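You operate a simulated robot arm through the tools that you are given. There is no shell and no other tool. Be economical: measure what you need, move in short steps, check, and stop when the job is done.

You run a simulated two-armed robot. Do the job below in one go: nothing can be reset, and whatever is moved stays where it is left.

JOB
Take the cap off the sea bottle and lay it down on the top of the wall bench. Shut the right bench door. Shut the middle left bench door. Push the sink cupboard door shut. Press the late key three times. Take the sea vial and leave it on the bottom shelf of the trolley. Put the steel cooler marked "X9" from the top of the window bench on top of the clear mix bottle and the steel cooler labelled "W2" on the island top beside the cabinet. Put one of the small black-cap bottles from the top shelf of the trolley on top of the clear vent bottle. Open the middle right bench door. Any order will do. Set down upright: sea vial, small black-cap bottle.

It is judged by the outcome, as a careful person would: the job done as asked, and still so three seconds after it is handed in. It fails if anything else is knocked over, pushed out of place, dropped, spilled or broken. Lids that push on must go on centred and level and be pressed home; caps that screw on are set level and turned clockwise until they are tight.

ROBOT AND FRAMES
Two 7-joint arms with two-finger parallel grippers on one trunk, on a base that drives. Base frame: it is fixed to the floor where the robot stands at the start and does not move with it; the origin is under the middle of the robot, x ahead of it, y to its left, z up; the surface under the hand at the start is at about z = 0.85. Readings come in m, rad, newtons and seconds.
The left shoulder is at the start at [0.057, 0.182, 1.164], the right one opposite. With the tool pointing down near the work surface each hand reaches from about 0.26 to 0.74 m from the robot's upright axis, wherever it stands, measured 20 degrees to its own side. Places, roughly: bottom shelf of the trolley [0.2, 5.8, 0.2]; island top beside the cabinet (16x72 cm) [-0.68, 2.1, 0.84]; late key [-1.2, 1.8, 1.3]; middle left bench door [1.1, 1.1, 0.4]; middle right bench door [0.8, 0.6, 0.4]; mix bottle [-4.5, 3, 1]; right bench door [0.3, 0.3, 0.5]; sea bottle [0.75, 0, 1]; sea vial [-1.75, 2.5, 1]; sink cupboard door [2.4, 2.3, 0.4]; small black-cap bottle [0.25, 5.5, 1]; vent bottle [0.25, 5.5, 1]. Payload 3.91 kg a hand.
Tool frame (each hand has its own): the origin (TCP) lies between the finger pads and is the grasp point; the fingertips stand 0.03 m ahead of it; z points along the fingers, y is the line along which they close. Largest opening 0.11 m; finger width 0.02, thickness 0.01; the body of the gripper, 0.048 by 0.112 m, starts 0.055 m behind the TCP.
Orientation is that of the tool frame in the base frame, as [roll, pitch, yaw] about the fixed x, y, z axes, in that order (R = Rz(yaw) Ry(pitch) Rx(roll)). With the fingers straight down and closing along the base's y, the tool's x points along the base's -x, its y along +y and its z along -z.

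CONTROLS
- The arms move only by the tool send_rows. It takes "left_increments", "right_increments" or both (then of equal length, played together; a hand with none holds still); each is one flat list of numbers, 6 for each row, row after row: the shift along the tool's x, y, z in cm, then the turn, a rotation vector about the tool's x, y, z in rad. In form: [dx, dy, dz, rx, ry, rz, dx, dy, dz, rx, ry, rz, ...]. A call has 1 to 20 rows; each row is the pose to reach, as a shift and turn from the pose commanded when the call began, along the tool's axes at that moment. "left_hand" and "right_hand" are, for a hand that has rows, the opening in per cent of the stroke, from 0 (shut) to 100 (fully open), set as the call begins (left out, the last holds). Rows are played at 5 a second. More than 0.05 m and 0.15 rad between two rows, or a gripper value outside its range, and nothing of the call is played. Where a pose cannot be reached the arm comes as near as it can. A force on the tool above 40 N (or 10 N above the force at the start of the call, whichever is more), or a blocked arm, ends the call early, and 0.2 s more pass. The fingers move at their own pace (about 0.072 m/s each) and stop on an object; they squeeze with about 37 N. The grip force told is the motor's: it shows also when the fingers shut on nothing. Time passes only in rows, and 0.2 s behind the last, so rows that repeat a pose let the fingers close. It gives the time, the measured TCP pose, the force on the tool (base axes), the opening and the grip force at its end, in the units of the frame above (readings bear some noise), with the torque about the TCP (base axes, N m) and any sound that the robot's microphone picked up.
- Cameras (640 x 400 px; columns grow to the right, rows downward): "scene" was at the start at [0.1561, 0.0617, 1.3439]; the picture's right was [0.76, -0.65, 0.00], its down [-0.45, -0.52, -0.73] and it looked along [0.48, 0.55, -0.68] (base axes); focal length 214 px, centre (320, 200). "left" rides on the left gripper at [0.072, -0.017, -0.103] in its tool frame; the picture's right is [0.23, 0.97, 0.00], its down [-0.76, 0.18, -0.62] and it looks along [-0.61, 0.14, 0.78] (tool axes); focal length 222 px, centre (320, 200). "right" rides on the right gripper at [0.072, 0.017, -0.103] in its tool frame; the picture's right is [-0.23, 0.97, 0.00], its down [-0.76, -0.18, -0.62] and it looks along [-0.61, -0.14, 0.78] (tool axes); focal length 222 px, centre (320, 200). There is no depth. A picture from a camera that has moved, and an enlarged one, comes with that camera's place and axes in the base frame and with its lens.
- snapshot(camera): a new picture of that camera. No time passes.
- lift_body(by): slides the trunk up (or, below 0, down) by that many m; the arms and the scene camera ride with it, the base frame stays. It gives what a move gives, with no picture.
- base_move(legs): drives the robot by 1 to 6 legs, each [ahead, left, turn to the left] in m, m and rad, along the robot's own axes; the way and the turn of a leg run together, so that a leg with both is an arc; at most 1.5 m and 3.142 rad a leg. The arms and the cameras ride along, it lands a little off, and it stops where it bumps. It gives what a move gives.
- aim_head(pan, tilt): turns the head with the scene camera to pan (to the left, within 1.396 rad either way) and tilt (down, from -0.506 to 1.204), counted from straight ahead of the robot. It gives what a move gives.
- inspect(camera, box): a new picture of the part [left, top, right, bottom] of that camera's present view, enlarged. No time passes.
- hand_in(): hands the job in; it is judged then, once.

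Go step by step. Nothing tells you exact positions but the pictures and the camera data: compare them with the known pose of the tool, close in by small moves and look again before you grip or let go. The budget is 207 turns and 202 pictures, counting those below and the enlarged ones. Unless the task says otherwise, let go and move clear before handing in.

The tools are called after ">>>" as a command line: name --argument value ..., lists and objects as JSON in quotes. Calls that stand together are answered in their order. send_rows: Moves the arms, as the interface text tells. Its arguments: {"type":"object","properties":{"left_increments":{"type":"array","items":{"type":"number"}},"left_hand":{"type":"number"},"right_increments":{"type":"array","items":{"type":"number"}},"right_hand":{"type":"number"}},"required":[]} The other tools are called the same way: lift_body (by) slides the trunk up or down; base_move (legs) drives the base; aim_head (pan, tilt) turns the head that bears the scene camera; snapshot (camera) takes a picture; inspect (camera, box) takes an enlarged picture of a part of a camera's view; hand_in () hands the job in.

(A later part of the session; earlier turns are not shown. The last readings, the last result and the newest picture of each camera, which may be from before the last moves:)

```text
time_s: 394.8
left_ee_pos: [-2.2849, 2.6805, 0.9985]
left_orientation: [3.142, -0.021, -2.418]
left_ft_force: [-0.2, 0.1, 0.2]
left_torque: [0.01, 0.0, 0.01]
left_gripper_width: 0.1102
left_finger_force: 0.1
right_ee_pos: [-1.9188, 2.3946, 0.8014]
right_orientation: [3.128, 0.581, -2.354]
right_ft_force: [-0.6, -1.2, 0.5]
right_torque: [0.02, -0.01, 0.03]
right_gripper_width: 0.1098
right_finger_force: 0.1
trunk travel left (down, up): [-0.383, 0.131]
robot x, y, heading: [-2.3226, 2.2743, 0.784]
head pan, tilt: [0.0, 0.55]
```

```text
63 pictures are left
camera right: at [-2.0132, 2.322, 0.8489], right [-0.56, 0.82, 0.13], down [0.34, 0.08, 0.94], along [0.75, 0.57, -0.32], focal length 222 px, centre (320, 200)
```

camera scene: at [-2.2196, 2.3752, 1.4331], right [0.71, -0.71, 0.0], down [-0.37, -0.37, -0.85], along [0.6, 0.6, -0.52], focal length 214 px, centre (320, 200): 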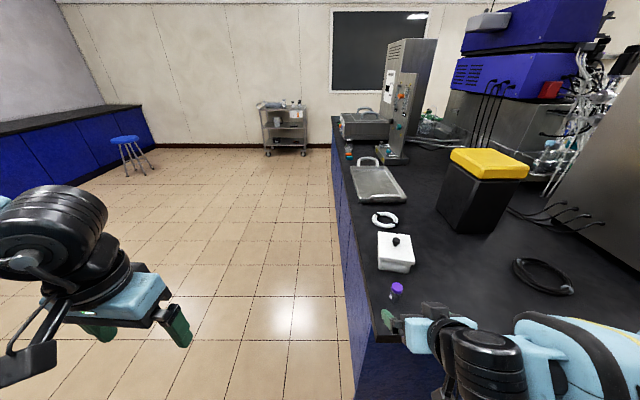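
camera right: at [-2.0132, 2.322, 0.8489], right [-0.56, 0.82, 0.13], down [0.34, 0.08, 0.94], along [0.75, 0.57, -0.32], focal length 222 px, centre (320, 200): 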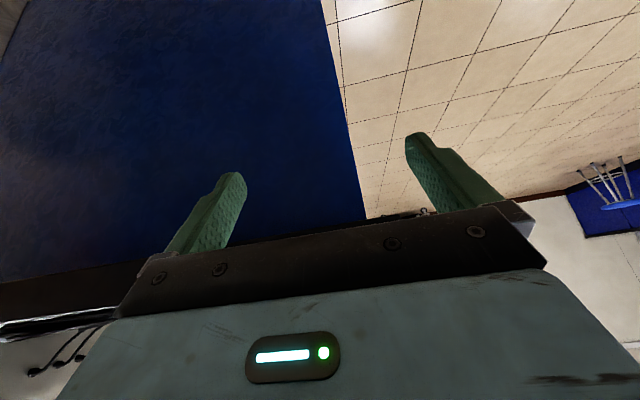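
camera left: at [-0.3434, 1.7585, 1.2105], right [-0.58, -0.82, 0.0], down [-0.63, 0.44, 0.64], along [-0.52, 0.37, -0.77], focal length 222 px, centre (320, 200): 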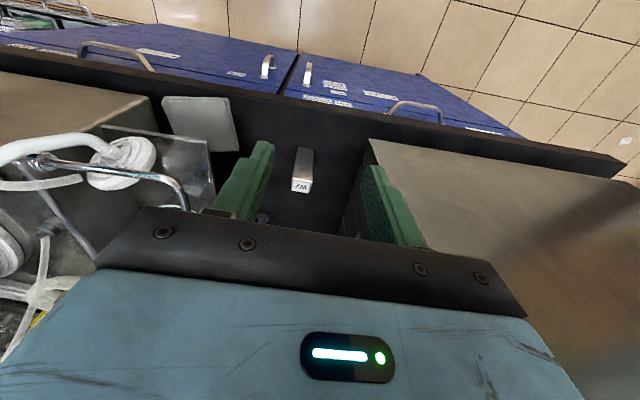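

Too close to the body for this tilt; I back the base off 15 cm and extend the hand instead.

>>> base_move --legs '[[-0.17, 0.0, 0.0]]'

>>> send_rows --right_increments '[-2.5, 0, 2.2, 0, 0, 0, -5, 0, 4.5, 0, 0, 0, -7.5, 0, 6.7, 0, 0, 0, -9.9, 0, 8.9, 0, 0, 0]'

>>> snapshot --camera "right"

```text
time_s: 396.3
left_ee_pos: [-2.4036, 2.5612, 0.9975]
left_orientation: [-3.141, -0.02, -2.415]
left_ft_force: [-0.1, 0.2, 1.1]
left_torque: [0.02, -0.05, 0.01]
left_gripper_width: 0.1104
left_finger_force: 0.1
right_ee_pos: [-2.0362, 2.2771, 0.8015]
right_orientation: [3.13, 0.578, -2.354]
right_ft_force: [-0.8, 0.8, -0.4]
right_torque: [-0.03, 0.01, 0.03]
right_gripper_width: 0.1101
right_finger_force: 0.0
trunk travel left (down, up): [-0.383, 0.131]
robot x, y, heading: [-2.4405, 2.1594, 0.787]
head pan, tilt: [0.0, 0.55]
```

```text
time_s: 397.3
left_ee_pos: [-2.404, 2.5619, 0.9981]
left_orientation: [-3.141, -0.021, -2.414]
left_ft_force: [0.1, -0.3, 0.5]
left_torque: [0.0, 0.02, -0.01]
left_gripper_width: 0.1099
left_finger_force: 0.2
right_ee_pos: [-1.9463, 2.3711, 0.7808]
right_orientation: [3.13, 0.579, -2.352]
right_ft_force: [0.4, -0.1, 0.5]
right_torque: [-0.01, 0.0, 0.0]
right_gripper_width: 0.11
right_finger_force: 0.0
trunk travel left (down, up): [-0.383, 0.131]
robot x, y, heading: [-2.4392, 2.1606, 0.786]
head pan, tilt: [0.0, 0.55]
```

```text
62 pictures are left
camera right: at [-2.0396, 2.2986, 0.8282], right [-0.56, 0.82, 0.13], down [0.34, 0.08, 0.94], along [0.75, 0.57, -0.33], focal length 222 px, centre (320, 200)
```

right: 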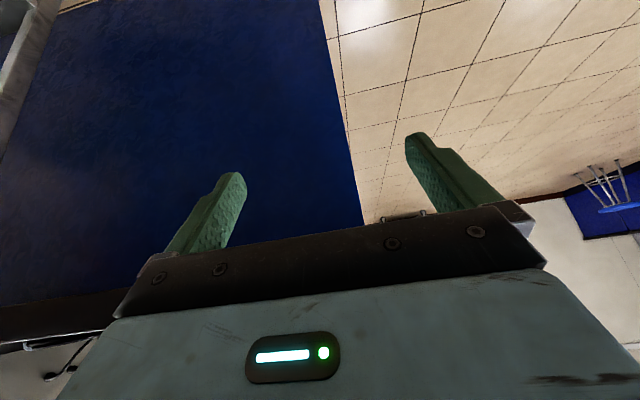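

>>> send_rows --right_increments '[-1.4, -0.2, -2.2, 0, -0.09, 0, -2.9, -0.5, -4.4, 0, -0.18, 0, -4.3, -1, -6.6, 0, -0.27, 0, -5.7, -1.5, -8.8, 0, -0.36, 0]'

>>> snapshot --camera "right"

>>> snapshot --camera "scene"

```text
time_s: 398.3
left_ee_pos: [-2.4036, 2.5618, 0.9974]
left_orientation: [3.14, -0.022, -2.413]
left_ft_force: [0.5, 0.2, -1.0]
left_torque: [0.01, 0.03, -0.01]
left_gripper_width: 0.1101
left_finger_force: 0.0
right_ee_pos: [-1.9246, 2.346, 0.8775]
right_orientation: [3.107, 0.895, -2.376]
right_ft_force: [1.6, -2.2, -1.8]
right_torque: [0.13, 0.04, 0.24]
right_gripper_width: 0.1098
right_finger_force: 0.1
right hand out of reach, approached as far as the arm can: row 4
trunk travel left (down, up): [-0.383, 0.131]
robot x, y, heading: [-2.4389, 2.1543, 0.784]
head pan, tilt: [0.0, 0.55]
```

```text
61 pictures are left
camera right: at [-2.0253, 2.2672, 0.8859], right [-0.59, 0.78, 0.2], down [0.13, -0.15, 0.98], along [0.8, 0.61, -0.02], focal length 222 px, centre (320, 200)
```

right: 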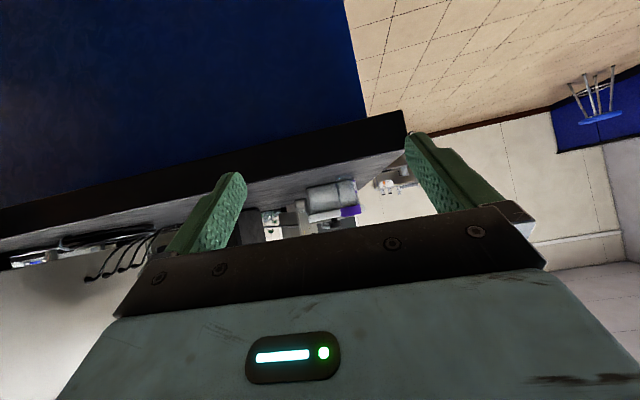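

```text
60 pictures are left
camera scene: at [-2.2888, 2.3055, 1.3128], right [0.71, -0.71, 0.0], down [-0.37, -0.37, -0.85], along [0.6, 0.6, -0.52], focal length 214 px, centre (320, 200)
```

scene: 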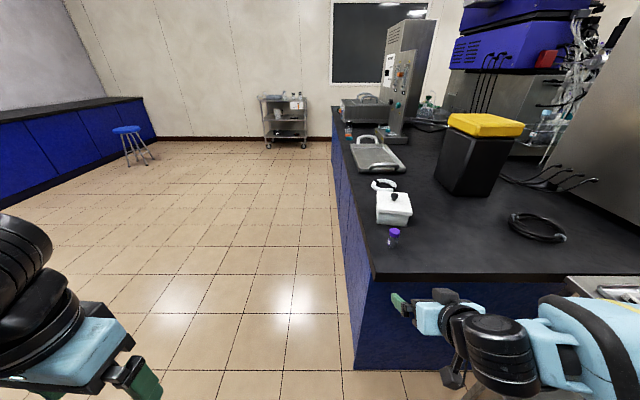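

Hand is level with the vial, nearly aligned. Raise 1 cm and drive the open fingers around the vial.

>>> lift_body --by 0.01

>>> base_move --legs '[[0.12, 0.012, 0.0]]'

>>> snapshot --camera "right"

>>> inspect --camera "scene" --box '[340, 190, 500, 310]'

```text
time_s: 398.8
left_ee_pos: [-2.4037, 2.5619, 1.0069]
left_orientation: [-3.141, -0.021, -2.416]
left_ft_force: [-0.3, 0.6, -0.7]
left_torque: [0.0, 0.0, 0.02]
left_gripper_width: 0.1101
left_finger_force: 0.2
right_ee_pos: [-1.9167, 2.3489, 0.9036]
right_orientation: [3.124, 0.932, -2.36]
right_ft_force: [0.5, -0.3, 0.5]
right_torque: [-0.01, -0.01, 0.02]
right_gripper_width: 0.1099
right_finger_force: 0.0
trunk travel left (down, up): [-0.393, 0.121]
robot x, y, heading: [-2.4396, 2.1556, 0.787]
head pan, tilt: [0.0, 0.55]
```

```text
time_s: 400.1
left_ee_pos: [-2.3259, 2.6562, 1.007]
left_orientation: [-3.142, -0.021, -2.418]
left_ft_force: [0.3, -0.1, 0.8]
left_torque: [-0.03, -0.03, -0.03]
left_gripper_width: 0.1101
left_finger_force: 0.1
right_ee_pos: [-1.8395, 2.4439, 0.9049]
right_orientation: [3.123, 0.93, -2.364]
right_ft_force: [0.3, 0.1, -0.2]
right_torque: [0.0, -0.01, 0.0]
right_gripper_width: 0.1098
right_finger_force: 0.0
trunk travel left (down, up): [-0.393, 0.121]
robot x, y, heading: [-2.3636, 2.252, 0.789]
head pan, tilt: [0.0, 0.55]
```

```text
59 pictures are left
camera right: at [-1.94, 2.364, 0.9073], right [-0.6, 0.78, 0.19], down [0.1, -0.17, 0.98], along [0.8, 0.61, 0.02], focal length 222 px, centre (320, 200)
```

right: 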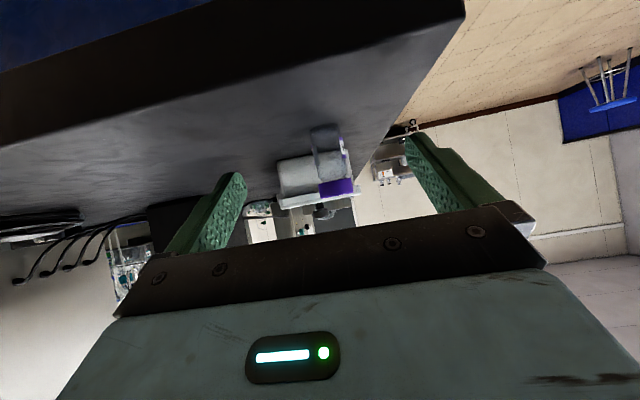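

```text
3.33 times, centred on (420, 250) of scene
camera zoom: at [-2.2139, 2.3975, 1.324], right [0.71, -0.71, 0.0], down [-0.37, -0.37, -0.85], along [0.6, 0.6, -0.52], focal length 715 px, centre (-13, 33)
```

zoom: 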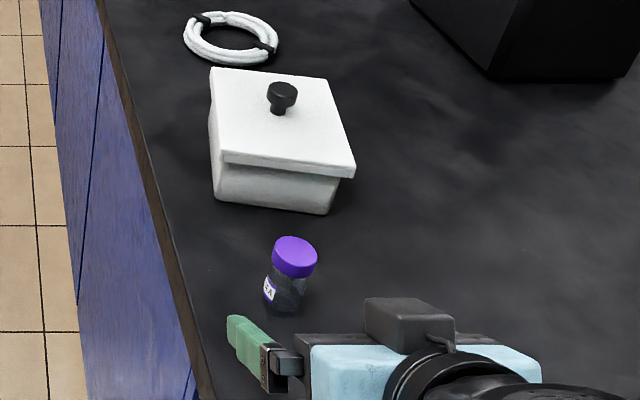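

Vial sits centred between the fingers' lines; advance 6 cm and grip.

>>> send_rows --right_increments '[0.5, 0.4, 0.35, 0, 0, 0, 1, 0.5, 0.7, 0, 0, 0]'

>>> base_move --legs '[[0.06, 0.0, 0.0]]'

>>> snapshot --camera "right"

>>> inspect --camera "scene" --box '[340, 210, 500, 330]'

```text
time_s: 400.7
left_ee_pos: [-2.3254, 2.6565, 1.0076]
left_orientation: [-3.141, -0.018, -2.419]
left_ft_force: [0.2, -0.2, 0.5]
left_torque: [-0.01, -0.02, -0.05]
left_gripper_width: 0.1101
left_finger_force: 0.0
right_ee_pos: [-1.8432, 2.4459, 0.8996]
right_orientation: [3.126, 0.926, -2.364]
right_ft_force: [0.2, 0.1, 0.7]
right_torque: [-0.02, -0.01, 0.0]
right_gripper_width: 0.11
right_finger_force: 0.1
right hand out of reach, approached as far as the arm can: row 2
trunk travel left (down, up): [-0.393, 0.121]
robot x, y, heading: [-2.3621, 2.2545, 0.79]
head pan, tilt: [0.0, 0.55]
```

```text
time_s: 401.7
left_ee_pos: [-2.2845, 2.6987, 1.0073]
left_orientation: [3.141, -0.022, -2.417]
left_ft_force: [0.3, 0.2, 0.3]
left_torque: [-0.03, 0.05, 0.02]
left_gripper_width: 0.1101
left_finger_force: 0.1
right_ee_pos: [-1.8002, 2.4885, 0.8983]
right_orientation: [3.125, 0.927, -2.362]
right_ft_force: [0.8, -0.6, 0.5]
right_torque: [0.01, -0.03, 0.02]
right_gripper_width: 0.1101
right_finger_force: 0.0
trunk travel left (down, up): [-0.393, 0.121]
robot x, y, heading: [-2.3195, 2.2931, 0.784]
head pan, tilt: [0.0, 0.55]
```

```text
57 pictures are left
camera right: at [-1.9008, 2.4103, 0.903], right [-0.6, 0.78, 0.19], down [0.1, -0.16, 0.98], along [0.8, 0.6, 0.01], focal length 222 px, centre (320, 200)
```

right: 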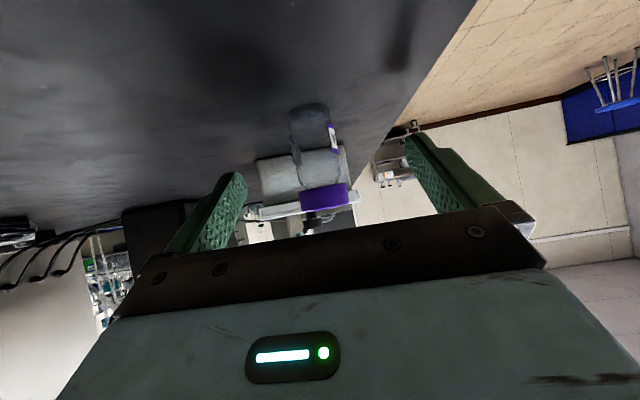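

```text
3.33 times, centred on (420, 270) of scene
camera zoom: at [-2.1717, 2.4399, 1.3239], right [0.71, -0.71, 0.0], down [-0.37, -0.37, -0.85], along [0.6, 0.6, -0.52], focal length 715 px, centre (-13, -33)
```

zoom: 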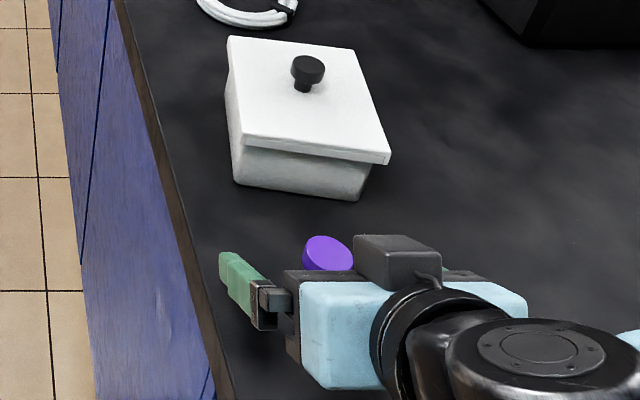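

The vial is still ~2 cm ahead of the grasp point; advance a bit more and close.

>>> base_move --legs '[[0.017, 0.0, 0.0]]'

>>> send_rows --right_increments '[0, 0, 0, 0, 0, 0, 0, 0, 0, 0, 0, 0, 0, 0, 0, 0, 0, 0, 0, 0, 0, 0, 0, 0]' --right_hand 0

>>> snapshot --camera "right"

```text
time_s: 402.4
left_ee_pos: [-2.2728, 2.7098, 1.0084]
left_orientation: [3.142, -0.019, -2.415]
left_ft_force: [-0.2, -0.2, -0.3]
left_torque: [0.01, 0.0, 0.04]
left_gripper_width: 0.1102
left_finger_force: 0.1
right_ee_pos: [-1.7891, 2.4999, 0.8997]
right_orientation: [3.127, 0.927, -2.362]
right_ft_force: [-1.0, -1.0, 0.3]
right_torque: [0.03, 0.03, 0.0]
right_gripper_width: 0.1104
right_finger_force: 0.1
trunk travel left (down, up): [-0.393, 0.121]
robot x, y, heading: [-2.3088, 2.3062, 0.789]
head pan, tilt: [0.0, 0.55]
```

```text
time_s: 403.4
left_ee_pos: [-2.273, 2.7093, 1.0068]
left_orientation: [3.141, -0.018, -2.418]
left_ft_force: [0.6, 0.1, 0.3]
left_torque: [0.0, 0.0, -0.02]
left_gripper_width: 0.1099
left_finger_force: 0.1
right_ee_pos: [-1.789, 2.4999, 0.8994]
right_orientation: [3.125, 0.927, -2.361]
right_ft_force: [-0.3, 0.7, 0.3]
right_torque: [-0.02, 0.02, -0.01]
right_gripper_width: 0.0272
right_finger_force: 37.3
trunk travel left (down, up): [-0.393, 0.121]
robot x, y, heading: [-2.3094, 2.3069, 0.784]
head pan, tilt: [0.0, 0.55]
```

```text
55 pictures are left
camera right: at [-1.8897, 2.4216, 0.9034], right [-0.6, 0.78, 0.19], down [0.1, -0.16, 0.98], along [0.8, 0.6, 0.01], focal length 222 px, centre (320, 200)
```

right: 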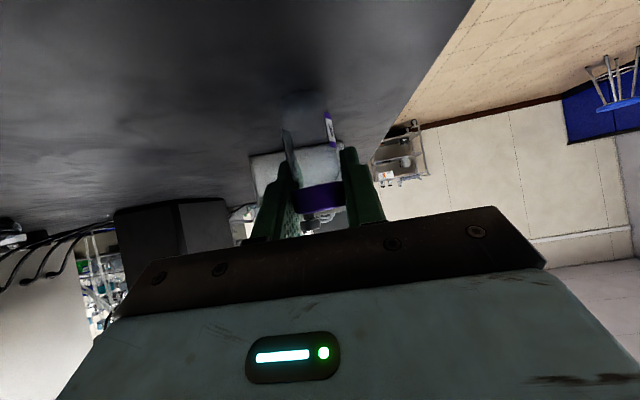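

Vial gripped. Lift with the trunk, back out, and drive to the trolley at the far wall.

>>> lift_body --by 0.11

>>> base_move --legs '[[-0.1, 0.0, 0.0], [0.0, 0.55, 0.0], [1.45, 0.0, 0.0], [1.4, 0.0, 0.0]]'

>>> snapshot --camera "scene"

>>> snapshot --camera "right"

```text
time_s: 404.9
left_ee_pos: [-2.2725, 2.711, 1.1181]
left_orientation: [3.141, -0.022, -2.419]
left_ft_force: [-0.1, 0.2, -0.1]
left_torque: [-0.01, 0.03, -0.01]
left_gripper_width: 0.1101
left_finger_force: 0.1
right_ee_pos: [-1.7892, 2.5005, 1.0074]
right_orientation: [3.125, 0.923, -2.361]
right_ft_force: [0.0, -1.0, 0.3]
right_torque: [0.04, -0.02, 0.0]
right_gripper_width: 0.0268
right_finger_force: 37.2
trunk travel left (down, up): [-0.503, 0.011]
robot x, y, heading: [-2.3109, 2.306, 0.783]
head pan, tilt: [0.0, 0.55]
```

```text
time_s: 424.3
left_ee_pos: [-0.7526, 5.0646, 1.1187]
left_orientation: [3.139, -0.019, -2.415]
left_ft_force: [0.6, 0.9, -0.5]
left_torque: [0.02, -0.01, 0.04]
left_gripper_width: 0.11
left_finger_force: 0.1
right_ee_pos: [-0.2671, 4.8586, 1.0095]
right_orientation: [3.126, 0.927, -2.358]
right_ft_force: [0.3, 0.6, 0.1]
right_torque: [-0.05, 0.0, 0.02]
right_gripper_width: 0.0271
right_finger_force: 37.2
trunk travel left (down, up): [-0.503, 0.011]
robot x, y, heading: [-0.7829, 4.6609, 0.793]
head pan, tilt: [0.0, 0.55]
```

```text
54 pictures are left
camera scene: at [-0.7032, 4.7416, 1.4551], right [0.71, -0.7, 0.0], down [-0.37, -0.37, -0.85], along [0.6, 0.61, -0.52], focal length 214 px, centre (320, 200)
```

scene: 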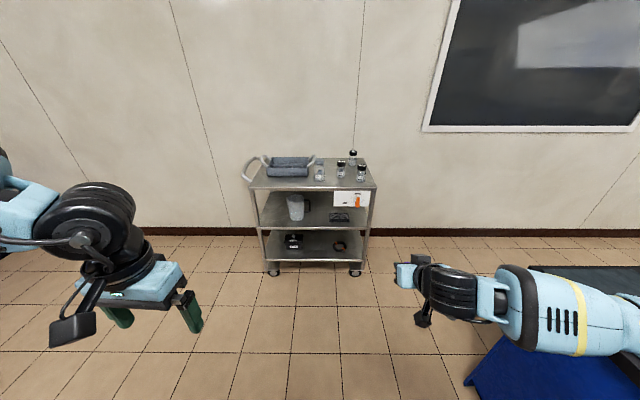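

```text
53 pictures are left
camera right: at [-0.3676, 4.7783, 1.0135], right [-0.6, 0.78, 0.19], down [0.1, -0.16, 0.98], along [0.79, 0.61, 0.01], focal length 222 px, centre (320, 200)
```

right: 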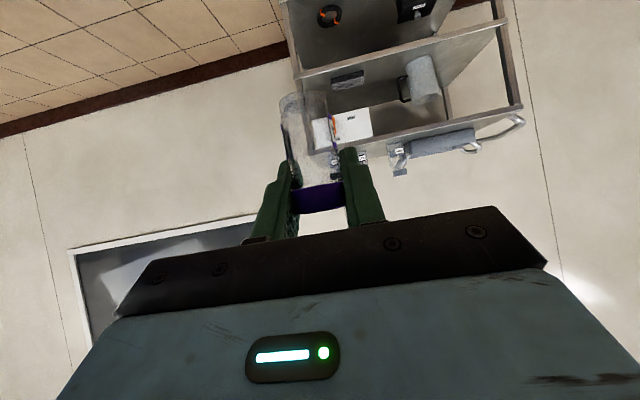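

>>> inspect --camera "scene" --box '[230, 140, 390, 280]'

```text
2.86 times, centred on (310, 210) of scene
camera zoom: at [-0.7032, 4.7416, 1.4551], right [0.71, -0.7, 0.0], down [-0.37, -0.37, -0.85], along [0.6, 0.61, -0.52], focal length 613 px, centre (349, 171)
```

zoom: 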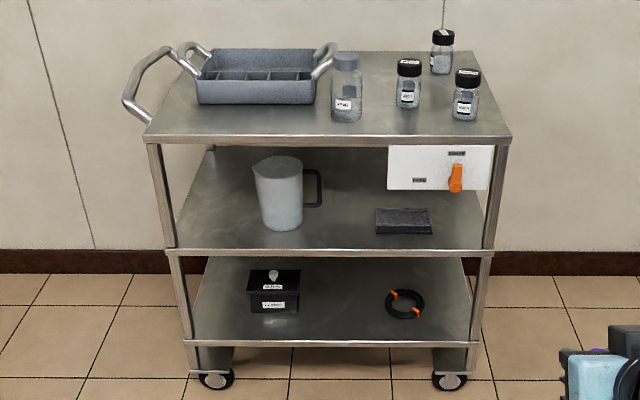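

Trolley seen clearly: shelves at about z 0.21/0.52/0.83, front edge s≈4.03. I'll set the vial on the bottom shelf between the black box and the coil. First go closer and lower the trunk.

>>> base_move --legs '[[0.4, 0.27, -0.008]]'

>>> lift_body --by -0.49

>>> send_rows --right_increments '[2, 0, 3, 0, 0, 0, 4, 0, 6, 0, 0, 0, 6, 0, 9, 0, 0, 0, 8, 0, 12, 0, 0, 0, 10, 0, 15, 0, 0, 0]'

>>> snapshot --camera "scene"

```text
time_s: 427.2
left_ee_pos: [-0.6512, 5.5442, 1.1187]
left_orientation: [-3.141, -0.018, -2.418]
left_ft_force: [-0.7, 0.0, -0.5]
left_torque: [-0.02, -0.01, -0.01]
left_gripper_width: 0.1103
left_finger_force: 0.0
right_ee_pos: [-0.1681, 5.3352, 1.0094]
right_orientation: [3.126, 0.927, -2.364]
right_ft_force: [-0.5, 0.9, -0.7]
right_torque: [-0.04, -0.02, -0.03]
right_gripper_width: 0.027
right_finger_force: 36.8
trunk travel left (down, up): [-0.503, 0.011]
robot x, y, heading: [-0.6898, 5.1424, 0.788]
head pan, tilt: [0.0, 0.55]
```

```text
refused: -0.49 is not a number from -0.4 to 0.4
```

```text
time_s: 428.4
left_ee_pos: [-0.6516, 5.5447, 1.1179]
left_orientation: [3.139, -0.019, -2.418]
left_ft_force: [-0.1, 0.8, -0.1]
left_torque: [0.0, -0.03, 0.0]
left_gripper_width: 0.1099
left_finger_force: 0.0
right_ee_pos: [-0.1489, 5.3362, 0.9829]
right_orientation: [3.126, 0.921, -2.36]
right_ft_force: [-0.1, -0.8, 0.2]
right_torque: [0.02, 0.01, -0.04]
right_gripper_width: 0.027
right_finger_force: 36.9
right hand out of reach, approached as far as the arm can: row 1, 2, 3, 4, 5
trunk travel left (down, up): [-0.503, 0.011]
robot x, y, heading: [-0.6862, 5.1414, 0.786]
head pan, tilt: [0.0, 0.55]
```

```text
51 pictures are left
camera scene: at [-0.6045, 5.2212, 1.4551], right [0.71, -0.71, 0.0], down [-0.37, -0.37, -0.85], along [0.6, 0.6, -0.52], focal length 214 px, centre (320, 200)
```

scene: 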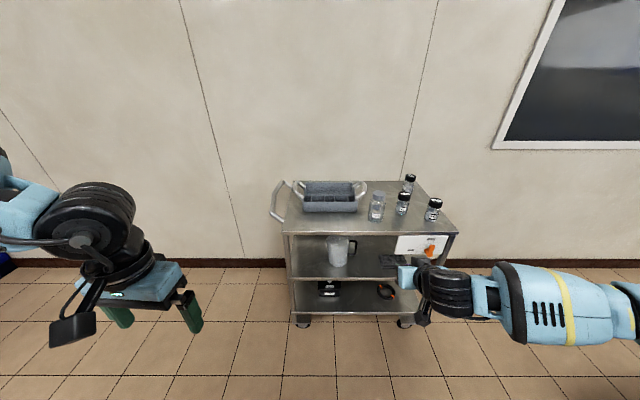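

The arm needs more extension for this tilt when low. Lower the trunk in two steps, then extend forward and down.

>>> lift_body --by -0.4

>>> lift_body --by -0.09

>>> send_rows --right_increments '[-2.4, 0, 3.2, 0, 0, 0, -4.8, 0, 6.4, 0, 0, 0, -7.3, 0, 9.5, 0, 0, 0, -9.7, 0, 12.7, 0, 0, 0, -12.1, 0, 15.9, 0, 0, 0, -8.9, 0, 18.3, 0, 0, 0, -5.7, 0, 20.7, 0, 0, 0, -2.5, 0, 23.1, 0, 0, 0, 0.7, 0, 25.5, 0, 0, 0, 3.9, 0, 27.9, 0, 0, 0]'

>>> snapshot --camera "right"

>>> snapshot --camera "scene"

```text
time_s: 432.3
left_ee_pos: [-0.6393, 5.5572, 0.6438]
left_orientation: [-3.123, -0.323, -2.423]
left_ft_force: [-0.5, -0.6, -0.3]
left_torque: [0.0, -0.02, 0.01]
left_gripper_width: 0.11
left_finger_force: 0.0
right_ee_pos: [-0.2353, 5.2565, 0.3242]
right_orientation: [3.133, 0.323, -2.36]
right_ft_force: [-1.0, -0.6, -0.1]
right_torque: [0.01, -0.01, 0.01]
right_gripper_width: 0.027
right_finger_force: 36.9
trunk travel left (down, up): [-0.103, 0.411]
robot x, y, heading: [-0.6877, 5.1398, 0.786]
head pan, tilt: [0.0, 0.55]
```

```text
time_s: 433.5
left_ee_pos: [-0.6301, 5.5668, 0.5536]
left_orientation: [-3.119, -0.367, -2.423]
left_ft_force: [0.0, -0.6, -0.4]
left_torque: [-0.01, 0.02, -0.01]
left_gripper_width: 0.1097
left_finger_force: 0.1
right_ee_pos: [-0.2352, 5.257, 0.2351]
right_orientation: [3.13, 0.283, -2.361]
right_ft_force: [0.4, 0.1, 0.2]
right_torque: [0.01, 0.03, 0.0]
right_gripper_width: 0.0273
right_finger_force: 36.6
trunk travel left (down, up): [-0.013, 0.501]
robot x, y, heading: [-0.6862, 5.1377, 0.786]
head pan, tilt: [0.0, 0.55]
```

```text
time_s: 435.4
left_ee_pos: [-0.6306, 5.5663, 0.5538]
left_orientation: [-3.118, -0.362, -2.426]
left_ft_force: [-0.4, -0.3, -1.2]
left_torque: [0.04, 0.0, 0.01]
left_gripper_width: 0.1099
left_finger_force: 0.0
right_ee_pos: [-0.166, 5.3306, 0.0329]
right_orientation: [3.128, 0.308, -2.365]
right_ft_force: [-16.1, -16.7, 70.0]
right_torque: [-1.35, -0.08, -0.39]
right_gripper_width: 0.027
right_finger_force: 37.1
trunk travel left (down, up): [-0.013, 0.501]
robot x, y, heading: [-0.6856, 5.1397, 0.786]
head pan, tilt: [0.0, 0.55]
stopped in row 9 (right hand): the force on the tool passed its limit at 261 N (the readings are from after the stop); the commanded pose is now the measured one
```

```text
50 pictures are left
camera right: at [-0.2477, 5.2705, 0.1087], right [-0.53, 0.84, 0.08], down [0.52, 0.24, 0.82], along [0.67, 0.48, -0.56], focal length 222 px, centre (320, 200)
```

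right: 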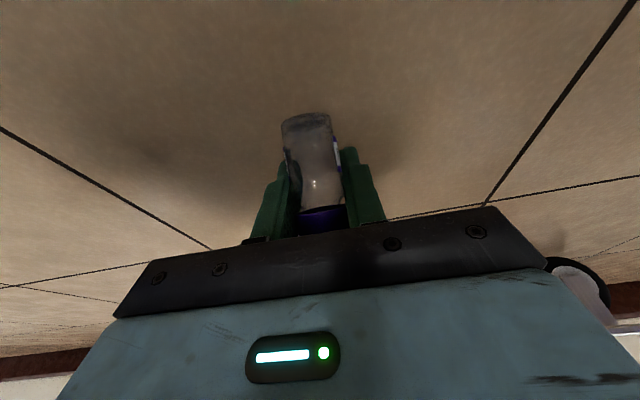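

```text
49 pictures are left
camera scene: at [-0.4527, 5.3737, 0.9206], right [0.71, -0.71, 0.0], down [-0.37, -0.37, -0.85], along [0.61, 0.6, -0.52], focal length 214 px, centre (320, 200)
```

scene: 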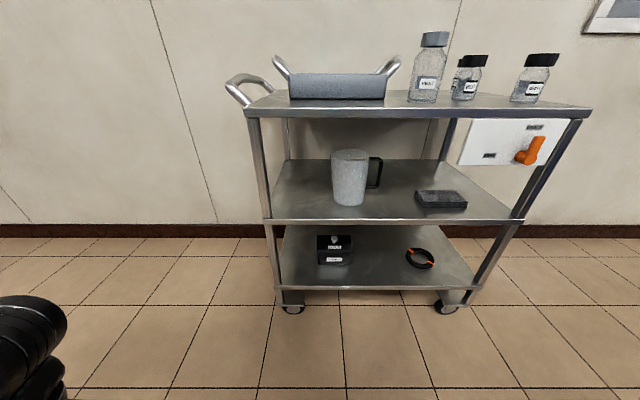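

Lowering the trunk made the hand drop and the vial touched the floor; I must raise it right away and restore the tilt, extending forward.

>>> send_rows --right_increments '[-1.2, 0, -3.8, 0, 0, 0, -4, 0, -7, 0, -0.09, 0, -7.5, 0, -10, 0, -0.18, 0, -11.2, 0, -12.5, 0, -0.27, 0, -14.9, 0, -15, 0, -0.36, 0, -18, 0, -17.5, 0, -0.45, 0, -20.5, 0, -20, 0, -0.54, 0, -22.5, 0, -21.2, 0, -0.62, 0]'

>>> snapshot --camera "right"

>>> aim_head --pan -0.3 --tilt 0.8

>>> snapshot --camera "scene"

```text
time_s: 437.2
left_ee_pos: [-0.6291, 5.5664, 0.5538]
left_orientation: [-3.118, -0.366, -2.424]
left_ft_force: [0.4, 0.5, 0.7]
left_torque: [-0.01, 0.03, 0.0]
left_gripper_width: 0.1099
left_finger_force: 0.1
right_ee_pos: [-0.0235, 5.3509, 0.2912]
right_orientation: [3.064, 0.82, -2.358]
right_ft_force: [0.2, 0.4, 0.3]
right_torque: [0.03, 0.03, 0.02]
right_gripper_width: 0.0269
right_finger_force: 37.4
right hand out of reach, approached as far as the arm can: row 3, 4, 5, 6, 7, 8
trunk travel left (down, up): [-0.013, 0.501]
robot x, y, heading: [-0.6837, 5.1399, 0.784]
head pan, tilt: [0.0, 0.55]
```

```text
48 pictures are left
camera right: at [-0.1189, 5.2685, 0.3103], right [-0.61, 0.76, 0.22], down [0.21, -0.11, 0.97], along [0.76, 0.64, -0.1], focal length 222 px, centre (320, 200)
```

right: 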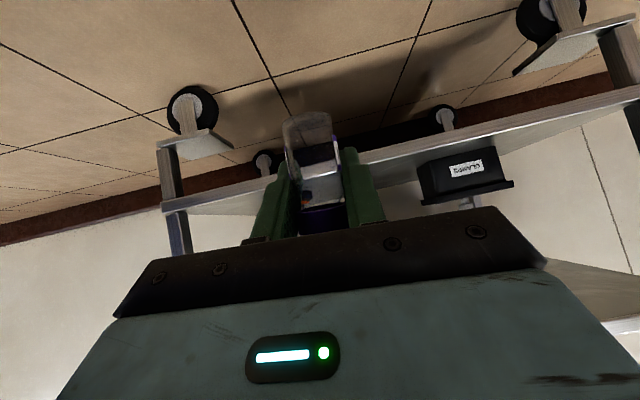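

```text
time_s: 438.0
left_ee_pos: [-0.63, 5.566, 0.5538]
left_orientation: [-3.119, -0.368, -2.424]
left_ft_force: [0.1, 0.1, -0.2]
left_torque: [0.0, -0.02, 0.0]
left_gripper_width: 0.1098
left_finger_force: 0.0
right_ee_pos: [-0.0237, 5.351, 0.291]
right_orientation: [3.062, 0.82, -2.36]
right_ft_force: [-1.0, 0.1, 0.3]
right_torque: [0.0, 0.02, 0.0]
right_gripper_width: 0.0268
right_finger_force: 37.0
trunk travel left (down, up): [-0.013, 0.501]
robot x, y, heading: [-0.6861, 5.1399, 0.785]
head pan, tilt: [-0.3, 0.799]
```

```text
47 pictures are left
camera scene: at [-0.4414, 5.3496, 0.8978], right [0.47, -0.88, 0.0], down [-0.63, -0.33, -0.7], along [0.62, 0.33, -0.72], focal length 214 px, centre (320, 200)
```

scene: 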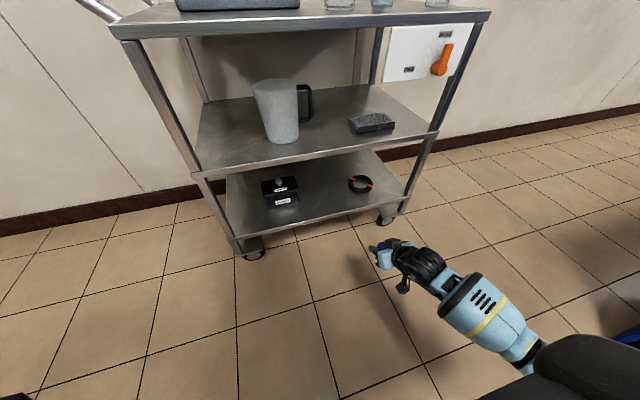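

Hand now extended low with proper tilt and the vial looks intact. I examine it closely.

>>> inspect --camera "right" --box '[240, 90, 400, 220]'

>>> inspect --camera "scene" --box '[340, 210, 460, 300]'

```text
3.08 times, centred on (320, 155) of right
camera zoom: at [-0.1188, 5.2688, 0.3103], right [-0.61, 0.76, 0.22], down [0.21, -0.11, 0.97], along [0.76, 0.64, -0.1], focal length 684 px, centre (320, 338)
```

zoom: 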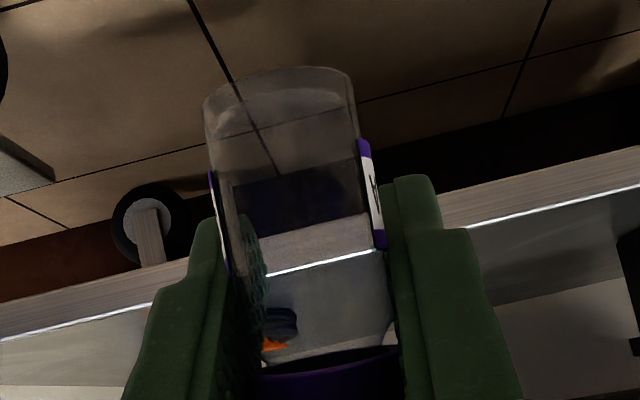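

```text
4.44 times, centred on (400, 255) of scene
camera zoom: at [-0.4414, 5.3496, 0.8978], right [0.47, -0.88, 0.0], down [-0.63, -0.33, -0.7], along [0.62, 0.33, -0.72], focal length 953 px, centre (-36, -44)
```

zoom: 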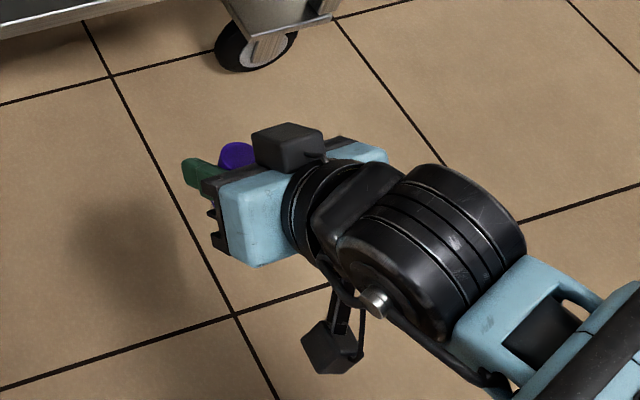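

The vial slid ~2 cm in the grip and leans slightly (~10°). I correct the pitch and check before entering the shelf.

>>> send_rows --right_increments '[-1.5, 0, 0.5, 0, -0.07, 0, -3, 0, 1, 0, -0.14, 0]'

>>> base_move --legs '[[0.15, 0.08, 0.0]]'

>>> inspect --camera "right" --box '[160, 50, 480, 250]'

>>> snapshot --camera "scene"

```text
time_s: 438.6
left_ee_pos: [-0.6296, 5.5664, 0.5539]
left_orientation: [-3.12, -0.366, -2.423]
left_ft_force: [0.1, 0.5, 0.0]
left_torque: [-0.02, 0.0, -0.03]
left_gripper_width: 0.11
left_finger_force: 0.0
right_ee_pos: [-0.0021, 5.3719, 0.3078]
right_orientation: [3.045, 0.963, -2.381]
right_ft_force: [0.0, 0.8, -0.6]
right_torque: [0.01, -0.01, -0.01]
right_gripper_width: 0.0271
right_finger_force: 37.0
trunk travel left (down, up): [-0.013, 0.501]
robot x, y, heading: [-0.6867, 5.1412, 0.786]
head pan, tilt: [-0.3, 0.799]
```

```text
time_s: 440.0
left_ee_pos: [-0.582, 5.7286, 0.5527]
left_orientation: [-3.118, -0.366, -2.422]
left_ft_force: [-0.4, -0.2, -0.7]
left_torque: [0.0, 0.0, 0.0]
left_gripper_width: 0.1098
left_finger_force: 0.0
right_ee_pos: [0.0446, 5.5354, 0.3063]
right_orientation: [3.047, 0.959, -2.379]
right_ft_force: [0.7, 0.2, -0.3]
right_torque: [0.0, 0.0, 0.01]
right_gripper_width: 0.0267
right_finger_force: 37.0
trunk travel left (down, up): [-0.013, 0.501]
robot x, y, heading: [-0.64, 5.2996, 0.788]
head pan, tilt: [-0.3, 0.799]
```

```text
2.00 times, centred on (320, 150) of right
camera zoom: at [-0.0521, 5.4513, 0.3077], right [-0.63, 0.74, 0.24], down [0.12, -0.21, 0.97], along [0.77, 0.64, 0.04], focal length 444 px, centre (320, 300)
```

zoom: 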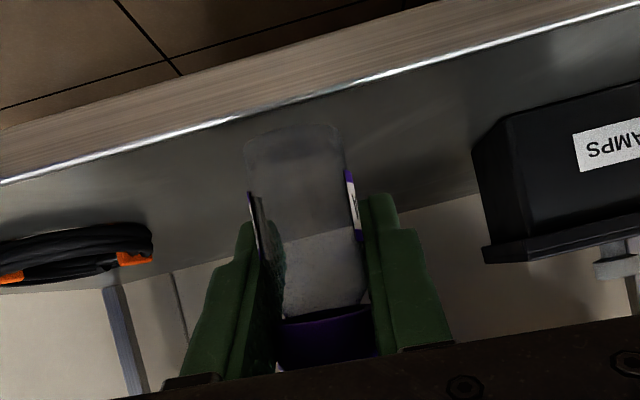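

```text
43 pictures are left
camera scene: at [-0.3945, 5.5119, 0.8978], right [0.47, -0.88, 0.0], down [-0.63, -0.34, -0.7], along [0.62, 0.33, -0.72], focal length 214 px, centre (320, 200)
```

scene: 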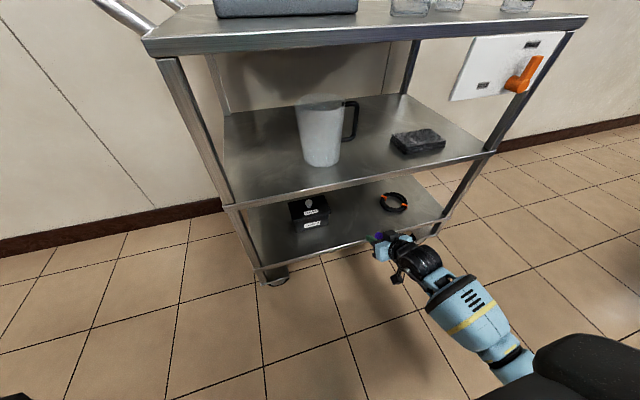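

Path is clear between coil and box. Drive forward 15 cm so the vial is above the shelf.

>>> base_move --legs '[[0.1, 0.0, 0.0], [0.06, 0.0, 0.0]]'

>>> inspect --camera "right" --box '[160, 50, 480, 250]'

>>> inspect --camera "scene" --box '[220, 150, 460, 300]'

```text
time_s: 441.8
left_ee_pos: [-0.4711, 5.8402, 0.553]
left_orientation: [-3.119, -0.366, -2.423]
left_ft_force: [0.7, 0.0, -0.9]
left_torque: [-0.03, 0.0, 0.01]
left_gripper_width: 0.1103
left_finger_force: 0.1
right_ee_pos: [0.1568, 5.6474, 0.3068]
right_orientation: [3.048, 0.959, -2.38]
right_ft_force: [0.4, -0.4, -0.5]
right_torque: [-0.03, -0.01, 0.03]
right_gripper_width: 0.0271
right_finger_force: 36.5
trunk travel left (down, up): [-0.013, 0.501]
robot x, y, heading: [-0.5286, 5.4157, 0.78]
head pan, tilt: [-0.3, 0.799]
```

```text
2.00 times, centred on (320, 150) of right
camera zoom: at [0.0598, 5.5631, 0.3076], right [-0.63, 0.74, 0.24], down [0.12, -0.21, 0.97], along [0.77, 0.64, 0.04], focal length 444 px, centre (320, 300)
```

zoom: 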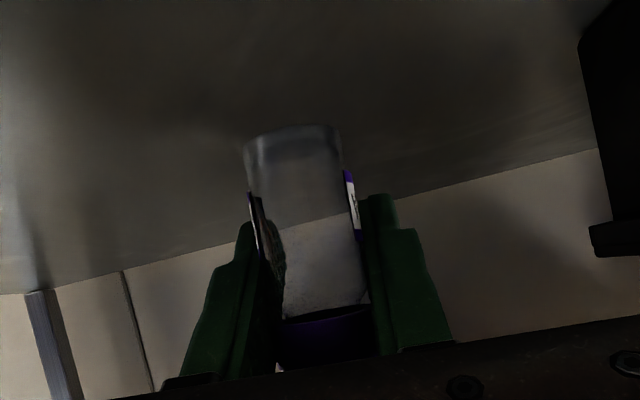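

```text
2.67 times, centred on (340, 225) of scene
camera zoom: at [-0.2826, 5.6239, 0.8978], right [0.47, -0.88, 0.0], down [-0.63, -0.33, -0.7], along [0.62, 0.33, -0.72], focal length 572 px, centre (267, 133)
```

zoom: 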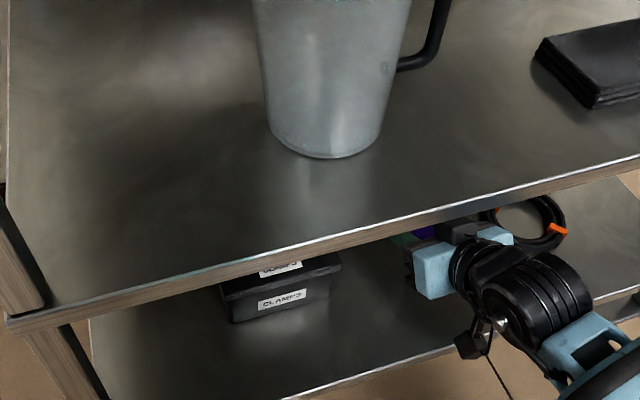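

Over the shelf. Lower gently until contact.

>>> send_rows --right_increments '[0.8, 0, 0.6, 0, 0, 0, 1.6, 0, 1.2, 0, 0, 0, 2.2, 0, 1.6, 0, 0, 0, 2.6, 0, 1.9, 0, 0, 0, 3.0, 0, 2.1, 0, 0, 0, 3.4, 0, 2.4, 0, 0, 0]'

>>> inspect --camera "right" --box '[160, 50, 480, 250]'

```text
time_s: 443.1
left_ee_pos: [-0.4705, 5.8412, 0.554]
left_orientation: [-3.119, -0.364, -2.423]
left_ft_force: [-0.6, -0.2, 0.1]
left_torque: [-0.03, 0.01, -0.03]
left_gripper_width: 0.11
left_finger_force: 0.1
right_ee_pos: [0.1548, 5.6497, 0.2707]
right_orientation: [3.049, 0.971, -2.377]
right_ft_force: [1.5, 2.0, 22.9]
right_torque: [-0.11, -0.14, 0.0]
right_gripper_width: 0.027
right_finger_force: 37.0
trunk travel left (down, up): [-0.013, 0.501]
robot x, y, heading: [-0.5275, 5.415, 0.786]
head pan, tilt: [-0.3, 0.799]
```

```text
2.00 times, centred on (320, 150) of right
camera zoom: at [0.0589, 5.5661, 0.27], right [-0.63, 0.74, 0.24], down [0.11, -0.22, 0.97], along [0.77, 0.64, 0.05], focal length 444 px, centre (320, 300)
```

zoom: 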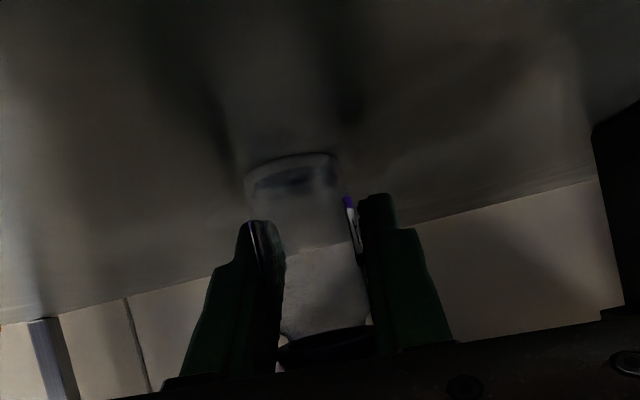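

Contact. Ease pressure and open; then check it stands.

>>> send_rows --right_increments '[-0.3, 0, -0.2, 0, 0, 0, -0.3, 0, -0.2, 0, 0, 0]'

>>> send_rows --right_increments '[0, 0, 0, 0, 0, 0, 0, 0, 0, 0, 0, 0, 0, 0, 0, 0, 0, 0]' --right_hand 60

>>> snapshot --camera "right"

```text
time_s: 443.8
left_ee_pos: [-0.4713, 5.8397, 0.5541]
left_orientation: [-3.118, -0.364, -2.423]
left_ft_force: [-0.9, -0.7, 0.6]
left_torque: [0.02, 0.01, -0.01]
left_gripper_width: 0.1099
left_finger_force: 0.2
right_ee_pos: [0.1554, 5.6464, 0.2706]
right_orientation: [3.047, 0.962, -2.378]
right_ft_force: [2.5, 5.1, 15.9]
right_torque: [0.03, -0.18, 0.04]
right_gripper_width: 0.0269
right_finger_force: 36.8
trunk travel left (down, up): [-0.013, 0.501]
robot x, y, heading: [-0.5281, 5.4135, 0.788]
head pan, tilt: [-0.3, 0.799]
```

```text
time_s: 444.6
left_ee_pos: [-0.4702, 5.8405, 0.5536]
left_orientation: [-3.121, -0.367, -2.422]
left_ft_force: [-0.2, 0.7, -0.7]
left_torque: [0.02, -0.02, -0.01]
left_gripper_width: 0.1099
left_finger_force: 0.2
right_ee_pos: [0.1555, 5.6469, 0.2685]
right_orientation: [3.047, 0.956, -2.378]
right_ft_force: [0.1, -0.6, -0.3]
right_torque: [0.02, -0.04, -0.01]
right_gripper_width: 0.066
right_finger_force: 0.1
trunk travel left (down, up): [-0.013, 0.501]
robot x, y, heading: [-0.5284, 5.415, 0.787]
head pan, tilt: [-0.3, 0.799]
```

```text
39 pictures are left
camera right: at [0.0581, 5.5638, 0.2697], right [-0.63, 0.74, 0.24], down [0.12, -0.21, 0.97], along [0.77, 0.64, 0.04], focal length 222 px, centre (320, 200)
```

right: 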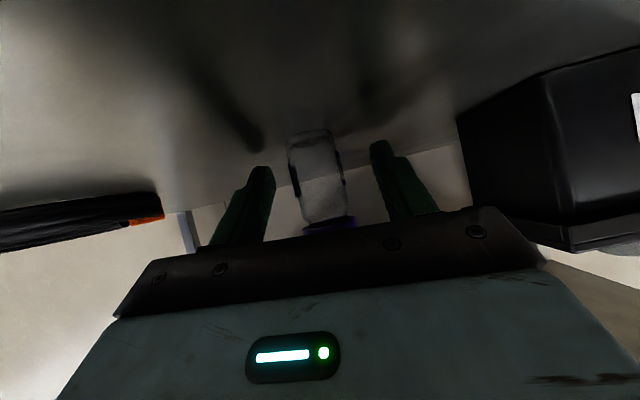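

The vial stands free and upright. Back straight out.

>>> base_move --legs '[[-0.1, 0.0, 0.0], [-0.15, 0.0, 0.0]]'

>>> snapshot --camera "right"

```text
time_s: 446.7
left_ee_pos: [-0.6468, 5.6633, 0.5537]
left_orientation: [-3.119, -0.367, -2.424]
left_ft_force: [-1.5, -0.4, 0.6]
left_torque: [0.0, -0.04, 0.0]
left_gripper_width: 0.1101
left_finger_force: 0.1
right_ee_pos: [-0.0206, 5.4697, 0.2705]
right_orientation: [3.047, 0.959, -2.38]
right_ft_force: [0.1, 0.6, 0.6]
right_torque: [0.03, 0.01, 0.0]
right_gripper_width: 0.0655
right_finger_force: 0.0
trunk travel left (down, up): [-0.013, 0.501]
robot x, y, heading: [-0.704, 5.239, 0.783]
head pan, tilt: [-0.3, 0.799]
```

```text
38 pictures are left
camera right: at [-0.1184, 5.3864, 0.2704], right [-0.63, 0.74, 0.24], down [0.12, -0.21, 0.97], along [0.77, 0.64, 0.04], focal length 222 px, centre (320, 200)
```

right: 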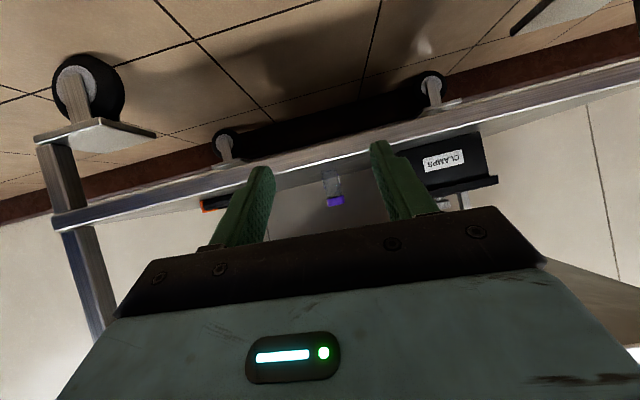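

Sea vial stands upright on the bottom shelf. Now back off, raise the trunk and bring the right hand to pointing down for the last task.

>>> base_move --legs '[[-0.25, 0.0, 0.0]]'

>>> lift_body --by 0.4

>>> lift_body --by 0.08

>>> send_rows --right_increments '[0, 0, -1, 0, 0.12, 0, 0, 0, -2, 0, 0.24, 0, 0, 0, -3, 0, 0.36, 0, 0, 0, -4, 0, 0.48, 0, 0, 0, -5, 0, 0.6, 0, 0, 0, -6, 0, 0.72, 0, 0, 0, -7, 0, 0.84, 0, 0, 0, -8, 0, 0.96, 0]' --right_hand 100

```text
time_s: 448.5
left_ee_pos: [-0.8198, 5.4907, 0.553]
left_orientation: [-3.119, -0.366, -2.425]
left_ft_force: [-0.3, 0.6, -0.2]
left_torque: [0.02, 0.02, 0.03]
left_gripper_width: 0.1101
left_finger_force: 0.2
right_ee_pos: [-0.1955, 5.2962, 0.2699]
right_orientation: [3.047, 0.961, -2.38]
right_ft_force: [0.0, -0.4, 0.2]
right_torque: [0.0, 0.0, 0.01]
right_gripper_width: 0.0662
right_finger_force: 0.0
trunk travel left (down, up): [-0.013, 0.501]
robot x, y, heading: [-0.8821, 5.0638, 0.785]
head pan, tilt: [-0.3, 0.799]
```

```text
time_s: 452.3
left_ee_pos: [-0.8197, 5.4904, 0.9533]
left_orientation: [-3.118, -0.367, -2.424]
left_ft_force: [-0.4, 0.4, 0.1]
left_torque: [0.01, 0.03, -0.04]
left_gripper_width: 0.1098
left_finger_force: 0.1
right_ee_pos: [-0.1946, 5.2961, 0.6695]
right_orientation: [3.047, 0.961, -2.381]
right_ft_force: [0.1, 0.1, -0.9]
right_torque: [-0.02, -0.01, 0.01]
right_gripper_width: 0.066
right_finger_force: 0.0
trunk travel left (down, up): [-0.413, 0.101]
robot x, y, heading: [-0.8796, 5.0625, 0.779]
head pan, tilt: [-0.3, 0.799]
```

```text
time_s: 453.5
left_ee_pos: [-0.821, 5.4906, 1.0325]
left_orientation: [-3.119, -0.366, -2.424]
left_ft_force: [0.2, -0.3, 0.1]
left_torque: [-0.04, 0.04, -0.01]
left_gripper_width: 0.1102
left_finger_force: 0.0
right_ee_pos: [-0.1951, 5.2962, 0.7488]
right_orientation: [3.047, 0.958, -2.38]
right_ft_force: [-0.1, 0.3, -1.1]
right_torque: [0.02, 0.0, 0.02]
right_gripper_width: 0.0659
right_finger_force: 0.0
trunk travel left (down, up): [-0.493, 0.021]
robot x, y, heading: [-0.8785, 5.0681, 0.787]
head pan, tilt: [-0.3, 0.799]
```

```text
time_s: 455.3
left_ee_pos: [-0.8199, 5.4918, 1.0343]
left_orientation: [-3.119, -0.367, -2.425]
left_ft_force: [-0.7, 0.4, -0.8]
left_torque: [-0.01, -0.01, 0.0]
left_gripper_width: 0.1098
left_finger_force: 0.1
right_ee_pos: [-0.238, 5.2463, 0.7978]
right_orientation: [3.089, 0.0, -2.303]
right_ft_force: [0.1, -0.3, -0.7]
right_torque: [-0.01, 0.0, 0.01]
right_gripper_width: 0.1099
right_finger_force: 0.0
trunk travel left (down, up): [-0.493, 0.021]
robot x, y, heading: [-0.8783, 5.0626, 0.79]
head pan, tilt: [-0.3, 0.799]
```

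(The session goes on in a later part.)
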